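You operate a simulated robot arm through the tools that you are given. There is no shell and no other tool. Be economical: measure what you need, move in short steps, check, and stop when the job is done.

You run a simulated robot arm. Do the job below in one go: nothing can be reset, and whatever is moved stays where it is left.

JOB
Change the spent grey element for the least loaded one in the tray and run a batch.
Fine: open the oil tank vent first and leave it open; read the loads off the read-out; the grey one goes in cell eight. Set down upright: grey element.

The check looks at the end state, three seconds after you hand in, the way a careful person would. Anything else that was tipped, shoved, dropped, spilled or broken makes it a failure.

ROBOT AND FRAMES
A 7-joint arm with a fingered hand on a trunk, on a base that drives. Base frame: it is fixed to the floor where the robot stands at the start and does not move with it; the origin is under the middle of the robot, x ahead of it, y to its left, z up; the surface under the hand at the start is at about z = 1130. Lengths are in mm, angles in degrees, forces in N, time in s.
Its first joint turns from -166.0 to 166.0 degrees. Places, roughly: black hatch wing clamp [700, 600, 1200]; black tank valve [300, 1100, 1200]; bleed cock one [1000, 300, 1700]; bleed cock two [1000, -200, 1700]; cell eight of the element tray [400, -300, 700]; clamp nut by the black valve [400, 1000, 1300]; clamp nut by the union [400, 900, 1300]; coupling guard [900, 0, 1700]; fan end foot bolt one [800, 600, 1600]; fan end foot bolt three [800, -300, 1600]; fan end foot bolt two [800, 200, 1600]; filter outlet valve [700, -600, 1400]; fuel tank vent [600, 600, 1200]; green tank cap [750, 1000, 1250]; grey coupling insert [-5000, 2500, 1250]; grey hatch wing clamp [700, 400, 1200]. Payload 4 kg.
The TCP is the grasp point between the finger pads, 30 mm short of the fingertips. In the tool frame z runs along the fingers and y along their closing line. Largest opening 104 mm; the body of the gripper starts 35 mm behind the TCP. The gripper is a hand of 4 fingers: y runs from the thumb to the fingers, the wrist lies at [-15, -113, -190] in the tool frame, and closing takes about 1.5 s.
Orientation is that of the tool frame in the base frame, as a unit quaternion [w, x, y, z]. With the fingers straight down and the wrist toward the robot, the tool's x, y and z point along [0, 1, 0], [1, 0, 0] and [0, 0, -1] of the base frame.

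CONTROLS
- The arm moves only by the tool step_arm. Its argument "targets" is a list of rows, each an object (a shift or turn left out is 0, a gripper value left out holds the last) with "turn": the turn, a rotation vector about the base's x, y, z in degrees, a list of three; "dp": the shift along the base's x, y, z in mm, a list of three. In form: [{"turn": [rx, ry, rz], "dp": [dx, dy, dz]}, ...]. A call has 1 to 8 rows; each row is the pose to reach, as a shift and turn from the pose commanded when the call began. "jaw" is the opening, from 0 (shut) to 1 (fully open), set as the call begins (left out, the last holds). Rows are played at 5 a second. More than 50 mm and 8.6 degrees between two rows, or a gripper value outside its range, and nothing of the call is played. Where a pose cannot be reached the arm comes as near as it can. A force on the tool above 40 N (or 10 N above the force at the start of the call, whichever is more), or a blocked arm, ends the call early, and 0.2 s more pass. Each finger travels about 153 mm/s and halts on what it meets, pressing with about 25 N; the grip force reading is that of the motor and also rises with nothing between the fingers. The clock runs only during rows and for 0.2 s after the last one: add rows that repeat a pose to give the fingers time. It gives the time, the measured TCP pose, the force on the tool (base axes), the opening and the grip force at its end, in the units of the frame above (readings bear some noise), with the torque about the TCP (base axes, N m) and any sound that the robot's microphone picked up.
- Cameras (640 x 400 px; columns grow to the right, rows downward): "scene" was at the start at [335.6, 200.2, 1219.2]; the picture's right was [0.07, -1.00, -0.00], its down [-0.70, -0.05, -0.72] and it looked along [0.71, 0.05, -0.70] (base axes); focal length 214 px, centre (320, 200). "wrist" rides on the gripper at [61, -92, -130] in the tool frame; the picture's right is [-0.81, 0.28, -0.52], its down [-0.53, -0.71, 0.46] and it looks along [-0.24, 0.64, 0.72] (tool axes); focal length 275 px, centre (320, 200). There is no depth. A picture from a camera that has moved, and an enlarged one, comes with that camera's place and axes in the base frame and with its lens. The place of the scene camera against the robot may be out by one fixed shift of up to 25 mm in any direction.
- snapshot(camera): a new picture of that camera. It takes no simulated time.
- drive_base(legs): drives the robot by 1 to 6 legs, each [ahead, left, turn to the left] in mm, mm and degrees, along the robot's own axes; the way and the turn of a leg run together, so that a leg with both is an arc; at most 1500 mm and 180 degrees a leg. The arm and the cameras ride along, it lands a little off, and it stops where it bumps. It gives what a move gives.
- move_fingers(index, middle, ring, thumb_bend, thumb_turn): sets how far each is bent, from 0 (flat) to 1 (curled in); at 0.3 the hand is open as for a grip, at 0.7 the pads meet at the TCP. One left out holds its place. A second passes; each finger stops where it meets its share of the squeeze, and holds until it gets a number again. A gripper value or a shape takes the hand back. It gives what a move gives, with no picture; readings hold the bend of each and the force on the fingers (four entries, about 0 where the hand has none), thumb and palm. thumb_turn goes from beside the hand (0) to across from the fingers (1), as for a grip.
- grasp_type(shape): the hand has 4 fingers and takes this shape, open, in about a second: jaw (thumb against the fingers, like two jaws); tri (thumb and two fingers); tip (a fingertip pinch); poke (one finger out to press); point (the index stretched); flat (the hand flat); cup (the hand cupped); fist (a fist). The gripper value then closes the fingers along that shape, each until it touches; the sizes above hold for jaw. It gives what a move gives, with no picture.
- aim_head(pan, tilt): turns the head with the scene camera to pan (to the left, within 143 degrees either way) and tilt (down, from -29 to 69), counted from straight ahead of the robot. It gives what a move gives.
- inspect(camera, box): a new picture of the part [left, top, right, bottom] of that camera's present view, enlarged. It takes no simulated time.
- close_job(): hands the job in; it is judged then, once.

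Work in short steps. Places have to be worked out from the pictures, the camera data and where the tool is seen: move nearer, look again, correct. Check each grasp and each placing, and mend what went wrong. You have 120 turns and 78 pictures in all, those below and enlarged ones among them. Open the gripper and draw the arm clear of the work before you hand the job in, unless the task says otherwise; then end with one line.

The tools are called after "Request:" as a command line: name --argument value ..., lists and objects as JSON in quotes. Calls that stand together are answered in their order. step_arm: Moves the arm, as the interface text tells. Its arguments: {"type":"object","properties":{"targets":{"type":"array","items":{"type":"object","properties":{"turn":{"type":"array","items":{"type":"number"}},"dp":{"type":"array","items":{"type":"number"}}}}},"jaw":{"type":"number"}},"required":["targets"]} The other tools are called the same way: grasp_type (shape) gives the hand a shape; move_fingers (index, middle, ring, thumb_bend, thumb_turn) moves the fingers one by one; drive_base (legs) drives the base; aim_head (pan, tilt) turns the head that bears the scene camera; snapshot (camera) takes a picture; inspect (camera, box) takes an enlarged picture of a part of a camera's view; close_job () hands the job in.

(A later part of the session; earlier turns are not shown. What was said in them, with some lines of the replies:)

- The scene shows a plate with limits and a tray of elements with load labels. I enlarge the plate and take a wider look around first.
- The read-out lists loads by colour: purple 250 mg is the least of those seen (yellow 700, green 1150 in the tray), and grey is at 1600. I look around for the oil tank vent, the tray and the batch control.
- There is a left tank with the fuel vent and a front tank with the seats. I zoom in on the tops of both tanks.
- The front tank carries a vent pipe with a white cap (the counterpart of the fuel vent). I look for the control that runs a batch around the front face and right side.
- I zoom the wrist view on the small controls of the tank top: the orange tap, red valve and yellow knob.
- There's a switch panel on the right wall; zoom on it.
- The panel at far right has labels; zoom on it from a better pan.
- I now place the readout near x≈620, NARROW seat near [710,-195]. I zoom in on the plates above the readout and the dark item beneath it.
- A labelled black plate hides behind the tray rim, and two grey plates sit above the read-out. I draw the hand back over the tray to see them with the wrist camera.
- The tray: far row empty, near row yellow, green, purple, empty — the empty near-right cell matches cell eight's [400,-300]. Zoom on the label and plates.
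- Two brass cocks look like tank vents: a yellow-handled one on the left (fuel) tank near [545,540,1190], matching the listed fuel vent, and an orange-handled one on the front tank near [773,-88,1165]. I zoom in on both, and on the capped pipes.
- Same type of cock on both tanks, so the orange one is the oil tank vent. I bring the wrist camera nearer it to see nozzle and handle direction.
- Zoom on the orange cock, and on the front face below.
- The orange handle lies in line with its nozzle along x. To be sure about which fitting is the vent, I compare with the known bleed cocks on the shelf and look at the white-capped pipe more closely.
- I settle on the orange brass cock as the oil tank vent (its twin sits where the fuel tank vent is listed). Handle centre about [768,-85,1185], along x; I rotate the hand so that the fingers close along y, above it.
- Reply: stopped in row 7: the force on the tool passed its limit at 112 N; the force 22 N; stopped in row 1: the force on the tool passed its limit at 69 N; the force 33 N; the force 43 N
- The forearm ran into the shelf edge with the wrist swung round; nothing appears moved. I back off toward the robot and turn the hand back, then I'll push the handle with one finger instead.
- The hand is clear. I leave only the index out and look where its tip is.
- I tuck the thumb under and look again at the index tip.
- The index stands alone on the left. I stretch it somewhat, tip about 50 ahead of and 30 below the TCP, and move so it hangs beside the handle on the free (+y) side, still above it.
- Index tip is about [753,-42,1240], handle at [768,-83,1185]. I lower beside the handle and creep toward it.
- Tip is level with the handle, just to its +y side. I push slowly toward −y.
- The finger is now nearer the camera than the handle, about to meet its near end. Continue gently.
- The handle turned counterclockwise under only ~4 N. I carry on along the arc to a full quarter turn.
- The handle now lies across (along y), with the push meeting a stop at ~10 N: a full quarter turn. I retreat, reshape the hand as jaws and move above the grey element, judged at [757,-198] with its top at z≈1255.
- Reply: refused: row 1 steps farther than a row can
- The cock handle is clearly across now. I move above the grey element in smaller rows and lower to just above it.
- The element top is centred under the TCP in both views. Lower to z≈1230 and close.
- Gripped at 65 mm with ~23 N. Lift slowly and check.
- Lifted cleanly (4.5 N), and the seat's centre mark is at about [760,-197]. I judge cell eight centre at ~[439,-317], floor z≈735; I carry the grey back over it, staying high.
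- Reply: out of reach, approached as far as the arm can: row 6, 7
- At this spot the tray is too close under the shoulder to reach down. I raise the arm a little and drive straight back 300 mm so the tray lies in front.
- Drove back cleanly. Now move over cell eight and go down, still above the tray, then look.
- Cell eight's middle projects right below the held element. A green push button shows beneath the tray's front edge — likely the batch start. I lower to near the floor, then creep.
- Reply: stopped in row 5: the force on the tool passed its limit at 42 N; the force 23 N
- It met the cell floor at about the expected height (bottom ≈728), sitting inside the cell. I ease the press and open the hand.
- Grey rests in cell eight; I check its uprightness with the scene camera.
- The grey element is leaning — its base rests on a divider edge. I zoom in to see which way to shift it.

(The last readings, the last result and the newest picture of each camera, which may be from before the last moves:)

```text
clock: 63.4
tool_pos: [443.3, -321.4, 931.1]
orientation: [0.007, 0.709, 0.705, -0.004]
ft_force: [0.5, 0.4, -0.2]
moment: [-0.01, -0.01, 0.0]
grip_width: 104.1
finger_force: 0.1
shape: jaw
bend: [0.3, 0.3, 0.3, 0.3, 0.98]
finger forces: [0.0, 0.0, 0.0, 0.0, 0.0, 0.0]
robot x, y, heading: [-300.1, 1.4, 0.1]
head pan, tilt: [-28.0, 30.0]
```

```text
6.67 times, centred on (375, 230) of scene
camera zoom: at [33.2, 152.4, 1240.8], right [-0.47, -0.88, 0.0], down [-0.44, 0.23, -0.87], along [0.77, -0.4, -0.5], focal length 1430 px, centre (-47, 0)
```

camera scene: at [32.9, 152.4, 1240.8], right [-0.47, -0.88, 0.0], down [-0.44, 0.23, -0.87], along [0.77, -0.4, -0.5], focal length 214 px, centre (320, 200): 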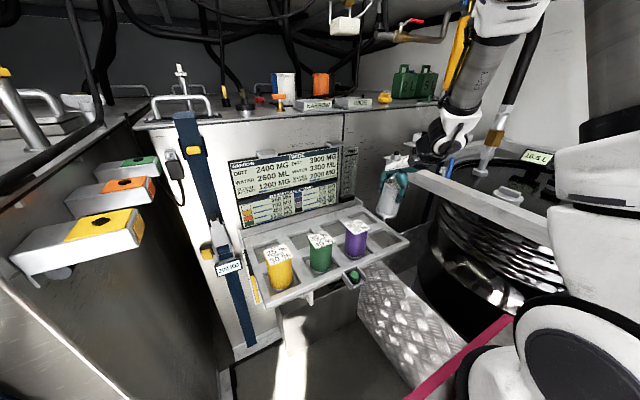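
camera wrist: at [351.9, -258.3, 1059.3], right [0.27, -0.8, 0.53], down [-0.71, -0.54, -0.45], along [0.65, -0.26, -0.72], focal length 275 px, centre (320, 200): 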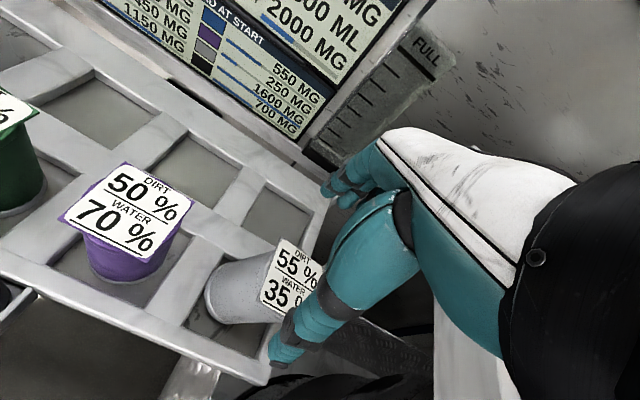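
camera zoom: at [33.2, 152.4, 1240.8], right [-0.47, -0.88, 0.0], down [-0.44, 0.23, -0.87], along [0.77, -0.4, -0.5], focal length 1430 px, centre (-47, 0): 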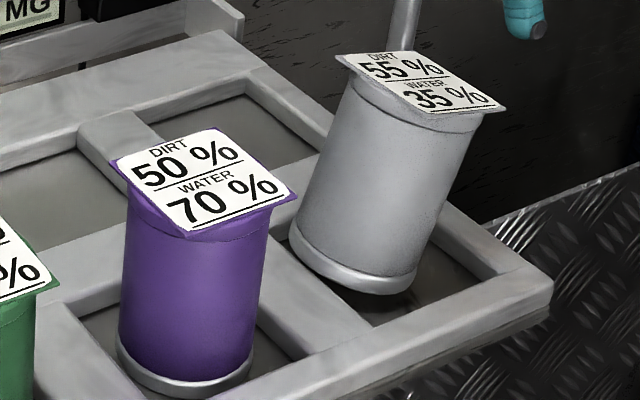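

The grey leans toward −y with its +y/far edge up on the divider corner; it needs to go about 15 mm nearer and 9 mm to the right. I regrasp it, centred at [455,-329].

Request:
step_arm --targets '[{"dp": [12, -8, -10]}, {"dp": [12, -8, -50]}, {"dp": [12, -8, -80]}, {"dp": [12, -8, -100]}, {"dp": [12, -8, -114]}]'

Request:
step_arm --targets '[{}, {}, {}, {}, {}, {}, {}, {}]' --jaw 0.0

Request:
step_arm --targets '[{"dp": [0, 0, 10]}, {"dp": [0, 0, 25]}, {"dp": [0, 0, 40]}, {"dp": [-8, -5, 45], "turn": [-4, 0, 0]}, {"dp": [-16, -9, 45], "turn": [-9, 0, 0]}]'

Request:
inspect --camera "scene" --box '[325, 180, 425, 260]'

```text
clock: 64.5
tool_pos: [455.4, -329.4, 816.7]
orientation: [0.008, 0.708, 0.706, -0.004]
ft_force: [-1.2, 0.2, -0.4]
moment: [0.01, -0.01, -0.03]
grip_width: 103.8
finger_force: 0.0
shape: jaw
bend: [0.3, 0.3, 0.3, 0.3, 0.98]
finger forces: [0.0, 0.0, 0.1, 0.0, 0.0, 0.0]
robot x, y, heading: [-300.8, -0.8, 0.1]
head pan, tilt: [-28.0, 30.0]
```

```text
clock: 66.3
tool_pos: [457.4, -329.6, 817.4]
orientation: [0.008, 0.709, 0.705, -0.004]
ft_force: [-0.1, -0.3, 0.3]
moment: [0.03, 0.03, -0.01]
grip_width: 59.9
finger_force: 25.3
shape: jaw
bend: [0.74, 0.41, 0.4, 0.66, 1.0]
finger forces: [12.1, 7.1, 3.0, 0.0, 22.4, 0.0]
robot x, y, heading: [-300.0, -3.7, 0.1]
head pan, tilt: [-28.0, 30.0]
```

```text
clock: 67.5
tool_pos: [438.9, -340.9, 861.0]
orientation: [0.064, 0.706, 0.703, -0.061]
ft_force: [-0.8, -1.4, -4.3]
moment: [0.04, -0.06, 0.04]
grip_width: 59.7
finger_force: 25.2
shape: jaw
bend: [0.74, 0.41, 0.41, 0.66, 0.99]
finger forces: [12.3, 7.1, 3.1, 0.1, 22.5, 0.0]
robot x, y, heading: [-299.3, -3.9, 0.3]
head pan, tilt: [-28.0, 30.0]
```

```text
5.00 times, centred on (375, 220) of scene
camera zoom: at [33.1, 152.1, 1240.8], right [-0.47, -0.88, 0.0], down [-0.44, 0.23, -0.87], along [0.77, -0.4, -0.5], focal length 1072 px, centre (45, 100)
```

zoom: 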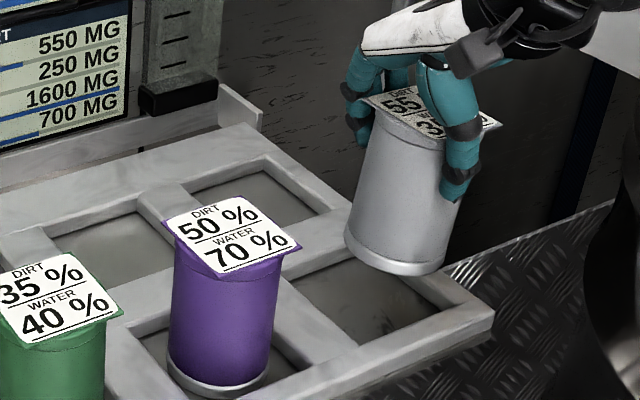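

The element is now nearly vertical in the grip; relative to the visible cell its base should go ~14 mm farther in x. I shift and lower, creeping at the end.

Request:
step_arm --targets '[{"dp": [8, 0, 0]}, {"dp": [14, -1, -15]}, {"dp": [14, -1, -34]}]'

Request:
inspect --camera "scene" --box '[325, 190, 425, 270]'

```text
clock: 68.3
tool_pos: [454.6, -338.9, 827.7]
orientation: [0.064, 0.706, 0.703, -0.059]
ft_force: [-0.3, -0.5, -1.0]
moment: [-0.06, 0.02, 0.05]
grip_width: 59.7
finger_force: 24.4
shape: jaw
bend: [0.74, 0.41, 0.41, 0.66, 0.99]
finger forces: [12.1, 7.4, 3.1, 0.0, 22.9, 0.0]
robot x, y, heading: [-299.4, 1.1, 0.1]
head pan, tilt: [-28.0, 30.0]
```

```text
5.00 times, centred on (375, 230) of scene
camera zoom: at [32.9, 152.3, 1240.8], right [-0.47, -0.88, 0.0], down [-0.44, 0.23, -0.87], along [0.77, -0.4, -0.5], focal length 1072 px, centre (45, 50)
```

zoom: 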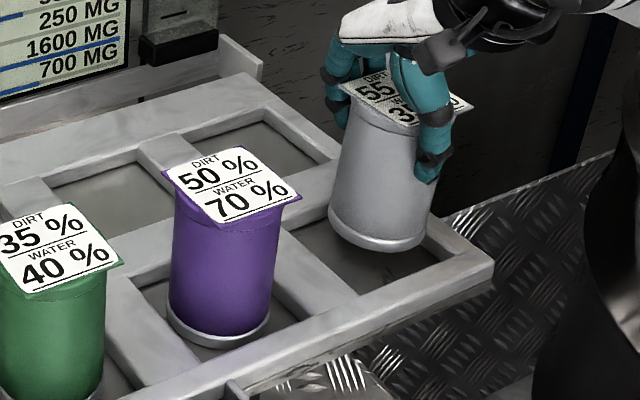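

The base's right edge seems over the right wall (force changed), so I raise slightly, shift +y 8 mm, straighten a little more, and lower again.

Request:
step_arm --targets '[{"dp": [0, 0, 8]}, {"dp": [1, 4, 8], "turn": [-2, 0, 0]}, {"dp": [1, 8, 8], "turn": [-3, 0, 0]}, {"dp": [1, 8, -2], "turn": [-3, 0, 0]}, {"dp": [1, 8, -8], "turn": [-3, 0, 0]}]'

Request:
step_arm --targets '[{"dp": [0, 0, -3]}, {"dp": [0, 0, -6]}, {"dp": [0, 0, -9]}, {"dp": [0, 0, -12]}]'

Request:
inspect --camera "scene" --box '[325, 190, 425, 270]'

```text
clock: 69.5
tool_pos: [453.9, -331.1, 818.4]
orientation: [0.081, 0.703, 0.702, -0.078]
ft_force: [-0.4, -0.3, -5.0]
moment: [0.04, -0.02, -0.01]
grip_width: 59.5
finger_force: 24.8
shape: jaw
bend: [0.74, 0.41, 0.41, 0.66, 0.99]
finger forces: [12.5, 7.4, 3.5, 0.0, 23.0, 0.0]
robot x, y, heading: [-299.4, -0.6, 0.4]
head pan, tilt: [-28.0, 30.0]
```

```text
clock: 70.5
tool_pos: [455.6, -331.4, 808.1]
orientation: [0.082, 0.703, 0.702, -0.076]
ft_force: [1.6, 7.9, 11.1]
moment: [0.11, 0.1, 0.06]
grip_width: 59.7
finger_force: 24.9
shape: jaw
bend: [0.74, 0.41, 0.41, 0.66, 0.99]
finger forces: [14.3, 7.4, 2.7, 0.0, 24.6, 0.1]
robot x, y, heading: [-299.3, -0.0, 0.0]
head pan, tilt: [-28.0, 30.0]
```

```text
5.00 times, centred on (375, 230) of scene
camera zoom: at [32.6, 152.9, 1240.9], right [-0.47, -0.88, 0.0], down [-0.44, 0.23, -0.87], along [0.77, -0.4, -0.5], focal length 1072 px, centre (45, 50)
```

zoom: 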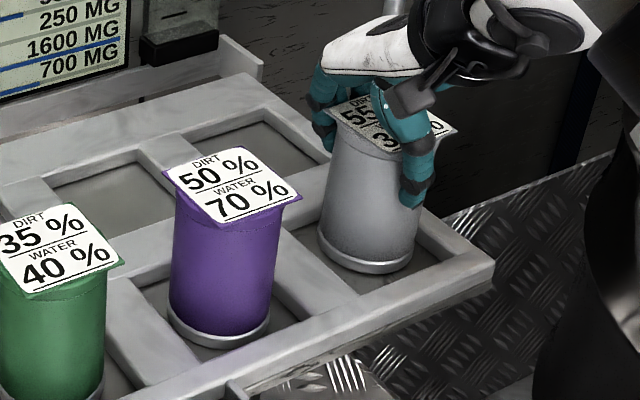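

It stands upright inside the cell on the floor. Release gently and withdraw straight up.

Request:
step_arm --targets '[{"dp": [0, 0, 1]}, {"dp": [0, 0, 1]}]'

Request:
step_arm --targets '[{}, {}, {}, {}, {}, {}]' --jaw 1.0

Request:
step_arm --targets '[{"dp": [0, 0, 15]}, {"dp": [0, 0, 40]}, {"dp": [0, 0, 80]}, {"dp": [0, 10, 115], "turn": [4, 0, 0]}, {"dp": [0, 30, 115], "turn": [12, 0, 0]}]'

Request:
inspect --camera "scene" --box '[285, 190, 425, 290]'

```text
clock: 71.2
tool_pos: [455.4, -332.1, 808.4]
orientation: [0.082, 0.704, 0.701, -0.077]
ft_force: [3.4, 7.8, 10.0]
moment: [0.1, 0.02, 0.12]
grip_width: 59.5
finger_force: 25.2
shape: jaw
bend: [0.74, 0.41, 0.41, 0.66, 0.99]
finger forces: [14.9, 7.7, 2.9, 0.0, 24.0, 0.1]
robot x, y, heading: [-302.1, 1.7, 0.3]
head pan, tilt: [-28.0, 30.0]
```

```text
clock: 72.5
tool_pos: [454.5, -331.3, 808.9]
orientation: [0.081, 0.704, 0.701, -0.078]
ft_force: [0.4, 0.2, -0.3]
moment: [-0.03, -0.02, -0.03]
grip_width: 103.4
finger_force: 0.2
shape: jaw
bend: [0.3, 0.3, 0.3, 0.3, 0.98]
finger forces: [0.0, 0.0, 0.0, 0.0, 0.0, 0.0]
robot x, y, heading: [-300.7, -1.4, 0.2]
head pan, tilt: [-28.0, 30.0]
```

```text
clock: 73.8
tool_pos: [453.1, -300.7, 926.1]
orientation: [0.007, 0.708, 0.706, -0.003]
ft_force: [-0.5, 0.6, 0.7]
moment: [-0.03, 0.04, -0.01]
grip_width: 103.6
finger_force: 0.0
shape: jaw
bend: [0.3, 0.3, 0.3, 0.3, 0.98]
finger forces: [0.0, 0.1, 0.0, 0.0, 0.1, 0.1]
robot x, y, heading: [-300.0, 5.6, 0.2]
head pan, tilt: [-28.0, 30.0]
```

```text
4.00 times, centred on (355, 240) of scene
camera zoom: at [33.0, 152.6, 1240.8], right [-0.47, -0.88, 0.0], down [-0.44, 0.23, -0.87], along [0.77, -0.4, -0.5], focal length 858 px, centre (180, 40)
```

zoom: 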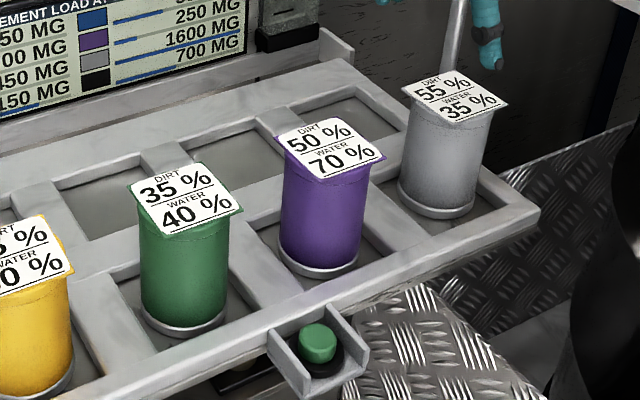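

Grey now stands upright in cell eight. Next, purple at about [442,-198], top z≈828: move over it, lower and grip.

Request:
step_arm --targets '[{"dp": [-3, 40, 0]}, {"dp": [-7, 80, 0]}, {"dp": [-10, 103, 0]}, {"dp": [-10, 103, -40]}, {"dp": [-10, 103, -80]}, {"dp": [-10, 103, -105]}, {"dp": [-10, 103, -118]}]'

Request:
step_arm --targets '[{}, {}, {}, {}, {}, {}, {}, {}]' --jaw 0.0

Request:
step_arm --targets '[{"dp": [0, 0, 8]}, {"dp": [0, 0, 25]}, {"dp": [0, 0, 60]}, {"dp": [0, 0, 100]}, {"dp": [0, 0, 140]}]'

Request:
snapshot --camera "scene"

```text
clock: 75.3
tool_pos: [444.8, -199.3, 805.8]
orientation: [0.009, 0.709, 0.705, -0.002]
ft_force: [-0.2, 0.1, -0.6]
moment: [0.02, -0.03, -0.01]
grip_width: 103.7
finger_force: 0.1
shape: jaw
bend: [0.3, 0.3, 0.3, 0.3, 0.98]
finger forces: [0.1, 0.0, 0.0, 0.0, 0.0, 0.0]
robot x, y, heading: [-302.0, 0.4, 0.1]
head pan, tilt: [-28.0, 30.0]
```

```text
clock: 77.2
tool_pos: [446.1, -199.2, 805.3]
orientation: [0.008, 0.709, 0.705, -0.004]
ft_force: [-1.2, -0.1, -0.2]
moment: [0.0, 0.03, -0.01]
grip_width: 61.4
finger_force: 24.7
shape: jaw
bend: [0.73, 0.4, 0.41, 0.66, 1.0]
finger forces: [13.0, 7.8, 0.3, 0.0, 21.3, 0.0]
robot x, y, heading: [-302.8, -1.7, 0.1]
head pan, tilt: [-28.0, 30.0]
```

```text
clock: 78.3
tool_pos: [444.4, -199.9, 943.7]
orientation: [0.007, 0.709, 0.706, -0.005]
ft_force: [0.7, 0.2, -4.7]
moment: [0.02, 0.01, 0.01]
grip_width: 61.6
finger_force: 25.2
shape: jaw
bend: [0.73, 0.4, 0.41, 0.66, 1.0]
finger forces: [13.5, 8.1, 0.3, 0.0, 21.3, 0.0]
robot x, y, heading: [-301.5, -1.6, 0.2]
head pan, tilt: [-28.0, 30.0]
```

```text
6 pictures are left
camera scene: at [33.4, 152.6, 1240.7], right [-0.47, -0.88, 0.0], down [-0.44, 0.23, -0.87], along [0.77, -0.4, -0.5], focal length 214 px, centre (320, 200)
```

scene: 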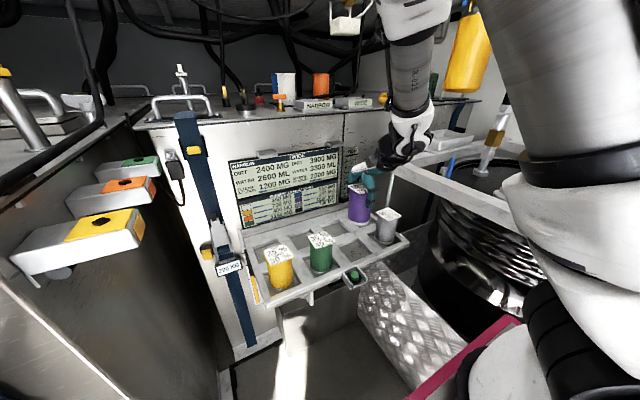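

Purple is held (4.7 N). I raise it well above the tank top, then drive forward 150 to bring the seat in reach.

Request:
step_arm --targets '[{"dp": [0, 0, 49]}, {"dp": [0, 0, 98]}, {"dp": [0, 0, 147]}, {"dp": [0, 0, 196]}, {"dp": [0, 0, 245]}, {"dp": [0, 0, 294]}, {"dp": [0, 0, 343]}, {"dp": [0, 0, 390]}]'

Request:
drive_base --legs '[[150, 0, 0]]'

```text
clock: 80.2
tool_pos: [444.6, -197.4, 1334.1]
orientation: [0.007, 0.709, 0.705, -0.005]
ft_force: [-0.3, 0.2, -4.0]
moment: [-0.01, 0.0, 0.03]
grip_width: 61.5
finger_force: 24.8
shape: jaw
bend: [0.73, 0.4, 0.41, 0.66, 1.0]
finger forces: [13.9, 8.0, 0.3, 0.0, 21.2, 0.0]
robot x, y, heading: [-296.4, -1.2, 0.1]
head pan, tilt: [-28.0, 30.0]
```

```text
clock: 81.5
tool_pos: [592.4, -199.0, 1333.9]
orientation: [0.007, 0.709, 0.705, -0.004]
ft_force: [0.5, -0.8, -3.6]
moment: [0.0, -0.01, 0.01]
grip_width: 61.4
finger_force: 25.1
shape: jaw
bend: [0.73, 0.4, 0.41, 0.66, 1.0]
finger forces: [13.7, 8.0, 0.3, 0.1, 21.3, 0.2]
robot x, y, heading: [-154.2, -0.8, -0.3]
head pan, tilt: [-28.0, 30.0]
```

Now carry the purple over the NARROW seat (TCP target [758,-196]) and lower part way, then look.

Request:
step_arm --targets '[{"dp": [45, 0, 0]}, {"dp": [90, 1, 0]}, {"dp": [130, 2, 0]}, {"dp": [166, 3, 0]}, {"dp": [166, 3, -30]}, {"dp": [166, 3, -55]}]'

Request:
snapshot --camera "wrist"

```text
clock: 82.9
tool_pos: [757.2, -196.7, 1278.1]
orientation: [0.007, 0.71, 0.704, -0.004]
ft_force: [0.2, -1.0, -4.7]
moment: [0.01, 0.03, 0.0]
grip_width: 61.4
finger_force: 25.1
shape: jaw
bend: [0.73, 0.4, 0.41, 0.67, 1.0]
finger forces: [13.7, 8.2, 0.4, 0.0, 21.5, 0.0]
robot x, y, heading: [-149.1, -0.5, -0.0]
head pan, tilt: [-28.0, 30.0]
```

```text
5 pictures are left
camera wrist: at [665.6, -132.9, 1406.8], right [0.27, -0.8, 0.53], down [-0.72, -0.53, -0.45], along [0.65, -0.26, -0.72], focal length 275 px, centre (320, 200)
```

wrist: 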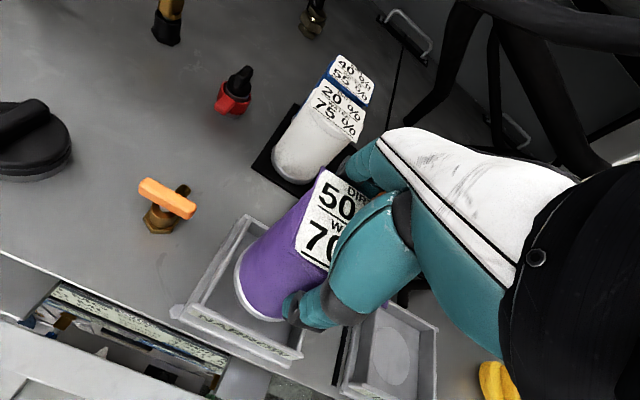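

The purple element is over the seat. Lower and creep to the floor.

Request:
step_arm --targets '[{"dp": [-1, 0, -20]}, {"dp": [-2, 0, -38]}, {"dp": [-2, 0, -40]}]'

Request:
step_arm --targets '[{"dp": [0, 0, -2]}, {"dp": [0, 0, -4]}, {"dp": [0, 0, -6]}, {"dp": [0, 0, -8]}]'

```text
clock: 83.7
tool_pos: [757.9, -196.6, 1240.0]
orientation: [0.007, 0.709, 0.705, -0.004]
ft_force: [2.8, -0.3, -3.3]
moment: [0.0, -0.21, 0.04]
grip_width: 61.2
finger_force: 25.1
shape: jaw
bend: [0.73, 0.4, 0.42, 0.67, 1.0]
finger forces: [14.3, 8.9, 1.7, 0.0, 21.4, 0.0]
robot x, y, heading: [-150.3, -3.2, -0.0]
head pan, tilt: [-28.0, 30.0]
```

```text
clock: 84.7
tool_pos: [756.4, -197.3, 1232.7]
orientation: [0.008, 0.71, 0.704, -0.004]
ft_force: [8.0, -1.6, 5.5]
moment: [-0.09, -0.35, 0.0]
grip_width: 61.3
finger_force: 25.2
shape: jaw
bend: [0.28, 0.39, 0.42, 0.67, 1.0]
finger forces: [15.8, 9.9, 3.0, 0.0, 20.6, 0.0]
robot x, y, heading: [-151.5, -1.2, 0.1]
head pan, tilt: [-28.0, 30.0]
```

There's a sideways force of 8 N; I look before pressing on.

Request:
aim_head --pan -22 --tilt 8

Request:
inspect --camera "scene" --box '[310, 130, 410, 220]'

```text
clock: 85.6
tool_pos: [754.7, -197.0, 1230.8]
orientation: [0.008, 0.71, 0.704, -0.004]
ft_force: [7.8, -2.4, 7.9]
moment: [-0.13, -0.39, 0.03]
grip_width: 61.7
finger_force: 24.5
shape: jaw
bend: [0.28, 0.39, 0.42, 0.68, 1.0]
finger forces: [16.0, 10.1, 3.7, 0.0, 20.5, 0.0]
robot x, y, heading: [-151.8, -4.3, -0.2]
head pan, tilt: [-22.0, 8.0]
```

```text
4.44 times, centred on (360, 175) of scene
camera zoom: at [187.9, 159.3, 1276.3], right [-0.37, -0.93, 0.0], down [-0.13, 0.05, -0.99], along [0.92, -0.37, -0.14], focal length 953 px, centre (142, 311)
```

zoom: 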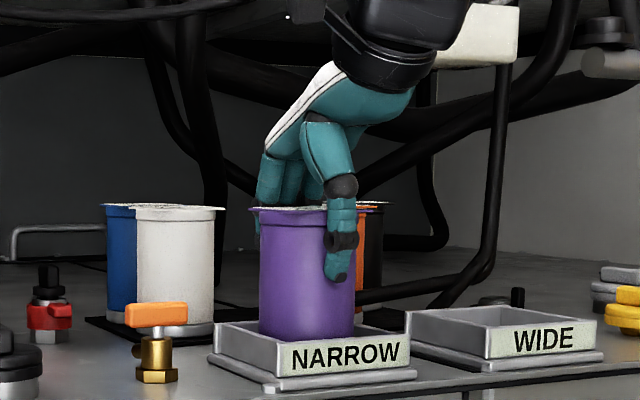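

The purple element stands upright in the NARROW seat, on the floor. Release and rise straight up.

Request:
step_arm --targets '[{}, {}, {}, {}, {}]' --jaw 0.95

Request:
step_arm --targets '[{"dp": [0, 0, 10]}, {"dp": [0, 0, 30]}, {"dp": [0, 0, 60]}, {"dp": [0, 0, 100]}]'

Request:
inspect --camera "scene" --box '[280, 130, 420, 220]'

```text
clock: 86.8
tool_pos: [756.2, -197.6, 1231.1]
orientation: [0.008, 0.71, 0.705, -0.004]
ft_force: [2.3, 0.0, 1.0]
moment: [0.0, -0.01, 0.04]
grip_width: 98.6
finger_force: 0.0
shape: jaw
bend: [0.3, 0.31, 0.3, 0.31, 0.98]
finger forces: [2.6, 0.0, 0.0, 0.0, 0.0, 0.0]
robot x, y, heading: [-151.1, 1.8, -0.2]
head pan, tilt: [-22.0, 8.0]
```

```text
clock: 87.8
tool_pos: [757.1, -198.6, 1332.1]
orientation: [0.006, 0.71, 0.704, -0.003]
ft_force: [0.5, 0.7, -0.1]
moment: [0.01, 0.01, 0.01]
grip_width: 98.5
finger_force: 0.0
shape: jaw
bend: [0.32, 0.31, 0.3, 0.31, 0.98]
finger forces: [0.0, 0.0, 0.1, 0.0, 0.0, 0.0]
robot x, y, heading: [-152.0, 0.8, 0.1]
head pan, tilt: [-22.0, 8.0]
```

```text
4.44 times, centred on (350, 175) of scene
camera zoom: at [187.9, 159.4, 1276.4], right [-0.37, -0.93, 0.0], down [-0.13, 0.05, -0.99], along [0.92, -0.37, -0.14], focal length 953 px, centre (187, 311)
```

zoom: 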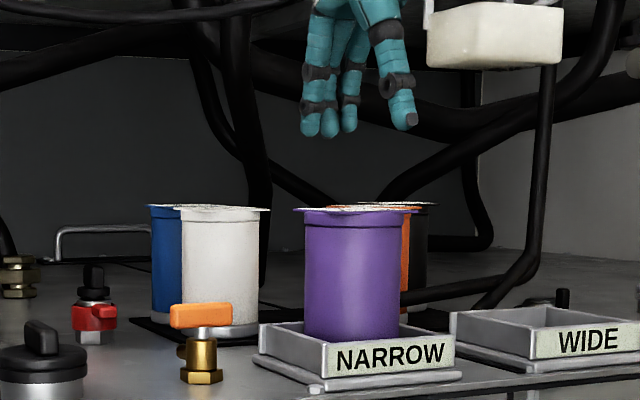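

Purple is seated in NARROW, white/blue/orange elements undisturbed. Now the batch button: green, at about [367,-147,740] in front of the tray. I draw the hand back, drive back, and set the index out.

Request:
step_arm --targets '[{"dp": [-45, 0, 0]}, {"dp": [-90, 5, 0]}, {"dp": [-135, 12, 0]}, {"dp": [-180, 20, 0]}, {"dp": [-200, 30, 0]}]'

Request:
drive_base --legs '[[-250, 0, 0]]'

Request:
move_fingers --index 0.3 --middle 1.0 --ring 1.0 --thumb_bend 1.0 --thumb_turn 1.0

```text
clock: 89.0
tool_pos: [556.7, -166.8, 1330.0]
orientation: [0.006, 0.71, 0.704, -0.005]
ft_force: [0.0, 0.7, 1.6]
moment: [0.04, 0.06, 0.01]
grip_width: 98.7
finger_force: 0.1
shape: jaw
bend: [0.32, 0.31, 0.3, 0.31, 0.98]
finger forces: [0.1, 0.1, 0.1, 0.1, 0.0, 0.1]
robot x, y, heading: [-151.4, 1.0, -0.2]
head pan, tilt: [-22.0, 8.0]
```

```text
clock: 90.8
tool_pos: [305.3, -163.9, 1332.3]
orientation: [0.007, 0.708, 0.706, -0.004]
ft_force: [-0.2, -0.5, 0.6]
moment: [-0.03, -0.04, 0.02]
grip_width: 98.6
finger_force: 0.0
shape: jaw
bend: [0.32, 0.31, 0.3, 0.31, 0.98]
finger forces: [0.0, 0.0, 0.1, 0.0, 0.1, 0.0]
robot x, y, heading: [-403.2, -2.0, 0.1]
head pan, tilt: [-22.0, 8.0]
```

```text
clock: 91.8
tool_pos: [305.7, -162.5, 1331.2]
orientation: [0.007, 0.709, 0.706, -0.004]
ft_force: [-0.7, -0.5, 0.4]
moment: [0.02, -0.02, -0.03]
grip_width: 26.4
finger_force: 0.0
shape: fingers
bend: [0.29, 1.0, 1.0, 0.98, 1.0]
finger forces: [0.0, 0.1, 0.0, 0.0, 0.1, 0.0]
robot x, y, heading: [-405.5, -3.1, 0.3]
head pan, tilt: [-22.0, 8.0]
```

Lower to just above the button and check the fingertip against it with the scene camera.

Request:
step_arm --targets '[{"dp": [5, 0, -45]}, {"dp": [10, 0, -90]}, {"dp": [15, 0, -135]}, {"dp": [18, 0, -180]}, {"dp": [18, 0, -225]}, {"dp": [18, 0, -270]}, {"dp": [18, 0, -315]}, {"dp": [18, 0, -360]}]'

Request:
step_arm --targets '[{"dp": [0, 0, -45]}, {"dp": [0, 0, -90]}, {"dp": [0, 0, -135]}, {"dp": [0, 0, -148]}]'

Request:
aim_head --pan -28 --tilt 30

Request:
inspect --camera "scene" --box '[287, 185, 387, 265]'

```text
clock: 93.6
tool_pos: [320.7, -164.6, 970.3]
orientation: [0.01, 0.7, 0.714, -0.011]
ft_force: [0.4, -0.8, 0.9]
moment: [0.07, 0.06, -0.01]
grip_width: 26.6
finger_force: 0.0
shape: fingers
bend: [0.29, 1.0, 1.0, 0.98, 1.0]
finger forces: [0.1, 0.1, 0.1, 0.0, 0.0, 0.0]
robot x, y, heading: [-404.9, 0.4, 0.0]
head pan, tilt: [-22.0, 8.0]
```

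```text
clock: 94.6
tool_pos: [323.5, -165.1, 824.8]
orientation: [0.007, 0.709, 0.705, -0.004]
ft_force: [0.5, 0.2, 0.6]
moment: [-0.01, -0.03, -0.03]
grip_width: 26.6
finger_force: 0.1
shape: fingers
bend: [0.29, 1.0, 1.0, 0.98, 1.0]
finger forces: [0.0, 0.1, 0.1, 0.0, 0.0, 0.0]
robot x, y, heading: [-404.3, -1.7, 0.1]
head pan, tilt: [-22.0, 8.0]
```

```text
clock: 95.5
tool_pos: [323.4, -165.6, 824.0]
orientation: [0.007, 0.708, 0.706, -0.004]
ft_force: [-0.7, 0.0, 0.6]
moment: [0.01, 0.01, 0.03]
grip_width: 26.4
finger_force: 0.0
shape: fingers
bend: [0.29, 1.0, 1.0, 0.98, 1.0]
finger forces: [0.0, 0.1, 0.0, 0.0, 0.1, 0.0]
robot x, y, heading: [-402.1, -3.7, 0.1]
head pan, tilt: [-28.0, 30.0]
```

```text
5.00 times, centred on (337, 225) of scene
camera zoom: at [-71.2, 152.6, 1240.9], right [-0.47, -0.89, 0.0], down [-0.44, 0.23, -0.87], along [0.77, -0.4, -0.5], focal length 1072 px, centre (235, 75)
```

zoom: 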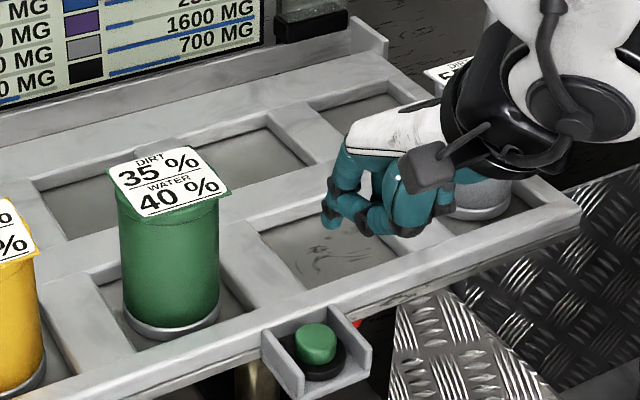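

The fingertip is about 6 mm right of the button's vertical. I shift +y 5, go down 60 and then creep until contact.

Request:
step_arm --targets '[{"dp": [0, 5, 0]}, {"dp": [0, 5, -30]}, {"dp": [0, 5, -55]}]'

Request:
step_arm --targets '[{"dp": [0, 0, -4]}, {"dp": [0, 0, -8]}, {"dp": [0, 0, -12]}, {"dp": [0, 0, -15]}]'

```text
clock: 96.3
tool_pos: [324.1, -159.9, 769.1]
orientation: [0.009, 0.708, 0.706, -0.003]
ft_force: [0.7, 0.6, -0.2]
moment: [-0.04, -0.02, 0.0]
grip_width: 26.6
finger_force: 0.0
shape: fingers
bend: [0.29, 1.0, 1.0, 0.98, 1.0]
finger forces: [0.1, 0.0, 0.0, 0.0, 0.0, 0.0]
robot x, y, heading: [-402.5, 1.5, 0.2]
head pan, tilt: [-28.0, 30.0]
```

```text
clock: 97.3
tool_pos: [323.7, -159.1, 754.4]
orientation: [0.008, 0.709, 0.706, -0.003]
ft_force: [-3.6, 1.1, 12.4]
moment: [0.09, -0.7, 0.08]
grip_width: 27.0
finger_force: 6.2
shape: fingers
bend: [0.29, 1.0, 1.0, 0.98, 1.0]
finger forces: [12.9, 0.0, 0.0, 0.0, 0.0, 0.0]
robot x, y, heading: [-404.4, -1.3, 0.3]
head pan, tilt: [-28.0, 30.0]
```

Contact, but the moments place the fingertip 65 mm ahead of the TCP, i.e. on the tray's front rim rather than on the button. I rise, shift by (-20,+11) and creep down again.

Request:
step_arm --targets '[{"dp": [0, 0, 12]}, {"dp": [-10, 5, 18]}, {"dp": [-20, 11, 18]}, {"dp": [-20, 11, 8]}]'

Request:
step_arm --targets '[{"dp": [0, 0, -3]}, {"dp": [0, 0, -6]}, {"dp": [0, 0, -9]}, {"dp": [0, 0, -12]}, {"dp": [0, 0, -15]}]'

```text
clock: 98.3
tool_pos: [304.1, -147.2, 763.1]
orientation: [0.007, 0.709, 0.705, -0.004]
ft_force: [-0.4, 0.5, 0.4]
moment: [-0.02, 0.0, -0.03]
grip_width: 26.7
finger_force: 0.0
shape: fingers
bend: [0.29, 1.0, 1.0, 0.98, 1.0]
finger forces: [0.0, 0.0, 0.0, 0.0, 0.0, 0.0]
robot x, y, heading: [-402.4, 1.6, 0.2]
head pan, tilt: [-28.0, 30.0]
```

```text
clock: 99.5
tool_pos: [304.4, -147.6, 747.0]
orientation: [0.009, 0.708, 0.706, -0.003]
ft_force: [-2.8, 1.0, 12.4]
moment: [0.11, -0.64, 0.09]
grip_width: 27.0
finger_force: 6.4
shape: fingers
bend: [0.29, 1.0, 1.0, 0.98, 1.0]
finger forces: [12.4, 0.0, 0.1, 0.0, 0.0, 0.0]
robot x, y, heading: [-409.5, 1.0, 0.1]
head pan, tilt: [-28.0, 30.0]
heard: click
```

A click — the button is pressed. I lift off, withdraw the hand and let the batch run, then look.

Request:
step_arm --targets '[{"dp": [0, 0, 15]}, {"dp": [-10, 0, 50]}, {"dp": [-30, 0, 95]}, {"dp": [-50, 0, 140]}, {"dp": [-60, 0, 185]}, {"dp": [-60, 0, 230]}, {"dp": [-60, 0, 275]}, {"dp": [-60, 0, 320]}]'

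Request:
grasp_type --shape "jaw"

Request:
aim_head --pan -20 --tilt 20

Request:
inspect --camera "scene" --box '[220, 110, 460, 310]'

```text
clock: 101.3
tool_pos: [242.9, -159.7, 1068.6]
orientation: [-0.01, 0.716, 0.698, 0.02]
ft_force: [0.5, 0.9, 0.5]
moment: [-0.04, 0.05, -0.03]
grip_width: 27.0
finger_force: 0.0
shape: fingers
bend: [0.29, 1.0, 1.0, 0.98, 1.0]
finger forces: [0.1, 0.0, 0.0, 0.0, 0.1, 0.0]
out of reach, approached as far as the arm can: row 3, 4, 5, 6
robot x, y, heading: [-402.4, -1.5, 0.2]
head pan, tilt: [-28.0, 30.0]
```

```text
clock: 102.2
tool_pos: [244.6, -156.7, 1068.2]
orientation: [-0.009, 0.715, 0.699, 0.018]
ft_force: [0.0, -0.2, -0.1]
moment: [0.02, -0.01, 0.02]
grip_width: 103.7
finger_force: 0.0
shape: jaw
bend: [0.3, 0.3, 0.3, 0.3, 0.98]
finger forces: [0.0, 0.0, 0.0, 0.0, 0.0, 0.0]
robot x, y, heading: [-404.3, -1.8, 0.3]
head pan, tilt: [-28.0, 30.0]
```

```text
clock: 102.9
tool_pos: [243.0, -157.7, 1068.1]
orientation: [-0.008, 0.716, 0.698, 0.016]
ft_force: [-0.4, 0.2, 0.6]
moment: [-0.01, -0.01, -0.01]
grip_width: 103.6
finger_force: 0.0
shape: jaw
bend: [0.3, 0.3, 0.3, 0.3, 0.98]
finger forces: [0.0, 0.0, 0.0, 0.1, 0.0, 0.0]
robot x, y, heading: [-404.4, -1.7, 0.1]
head pan, tilt: [-20.0, 20.0]
```

```text
2.00 times, centred on (340, 210) of scene
camera zoom: at [-74.4, 148.6, 1238.0], right [-0.51, -0.86, 0.0], down [-0.45, 0.27, -0.85], along [0.73, -0.44, -0.53], focal length 429 px, centre (280, 180)
```

zoom: 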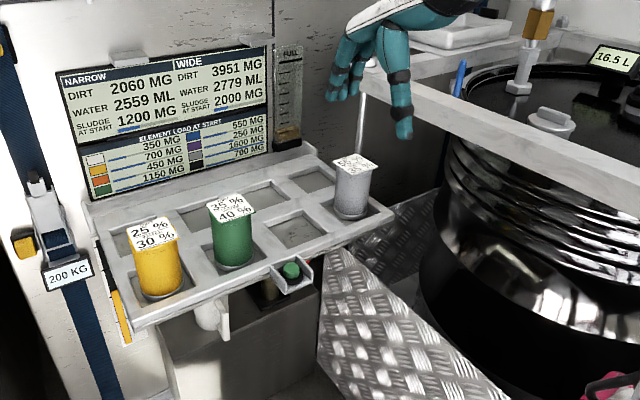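

The batch ran: the read-out changed (NARROW 2060 mg / 2559 ml) and sludge shows in the gauge; grey stands upright in cell eight. I let a few seconds pass and check once more that it has finished.

Request:
step_arm --targets '[{}, {}, {}, {}, {}, {}, {}, {}]'

Request:
step_arm --targets '[{}, {}, {}, {}, {}, {}, {}, {}]'

Request:
step_arm --targets '[{}, {}, {}, {}, {}, {}, {}, {}]'

Request:
inspect --camera "scene" --box '[230, 60, 430, 260]'

```text
clock: 104.7
tool_pos: [243.4, -157.4, 1068.5]
orientation: [-0.006, 0.715, 0.698, 0.014]
ft_force: [0.5, -0.5, -0.6]
moment: [-0.01, -0.06, 0.02]
grip_width: 103.5
finger_force: 0.0
shape: jaw
bend: [0.3, 0.3, 0.3, 0.3, 0.98]
finger forces: [0.0, 0.1, 0.0, 0.1, 0.0, 0.0]
robot x, y, heading: [-405.2, 2.7, 0.2]
head pan, tilt: [-20.0, 20.0]
```

```text
clock: 106.5
tool_pos: [243.1, -156.9, 1067.6]
orientation: [-0.002, 0.715, 0.699, 0.01]
ft_force: [0.3, -0.5, 0.1]
moment: [0.01, 0.02, 0.0]
grip_width: 103.6
finger_force: 0.0
shape: jaw
bend: [0.3, 0.3, 0.3, 0.3, 0.98]
finger forces: [0.0, 0.0, 0.1, 0.1, 0.0, 0.2]
robot x, y, heading: [-406.8, -0.7, 0.1]
head pan, tilt: [-20.0, 20.0]
```

```text
clock: 108.3
tool_pos: [243.7, -154.2, 1067.4]
orientation: [0.001, 0.714, 0.701, 0.006]
ft_force: [-0.1, 0.4, -0.2]
moment: [0.0, -0.02, 0.0]
grip_width: 103.5
finger_force: 0.1
shape: jaw
bend: [0.3, 0.3, 0.3, 0.3, 0.98]
finger forces: [0.0, 0.0, 0.0, 0.0, 0.0, 0.0]
robot x, y, heading: [-408.5, -1.6, 0.0]
head pan, tilt: [-20.0, 20.0]
```

```text
2.00 times, centred on (330, 160) of scene
camera zoom: at [-79.9, 149.7, 1224.0], right [-0.53, -0.85, 0.0], down [-0.56, 0.35, -0.75], along [0.64, -0.4, -0.66], focal length 429 px, centre (300, 280)
```

zoom: 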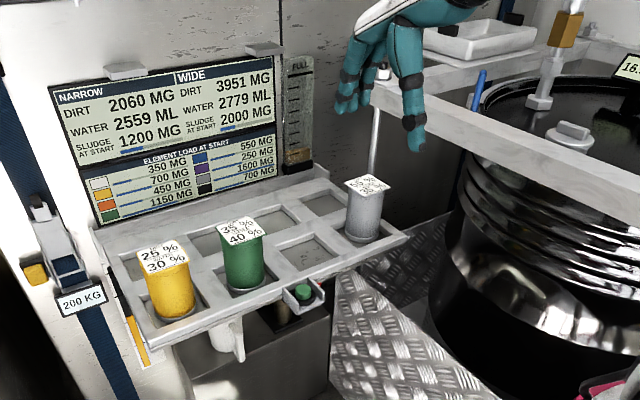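

The read-out is stable, so the batch is finished. The grey stands upright in cell eight, purple is in the NARROW seat, the vent handle is turned, and the hand is open and clear, so I hand in.

Request:
close_job

```text
The job is handed in.
```

I handed the job in: the purple element (250 mg, the least loaded in the tray) is in the NARROW seat, the grey one stands upright in cell eight, and one batch was run. I took the orange cock on the front tank for the oil tank vent and turned it a quarter turn before the batch. It carries no label and no open or shut mark, so neither that it is the oil vent nor that it is now open is confirmed. Also, early on the forearm hit the shelf edge at about 112 N; nothing looked moved in the pictures afterwards.
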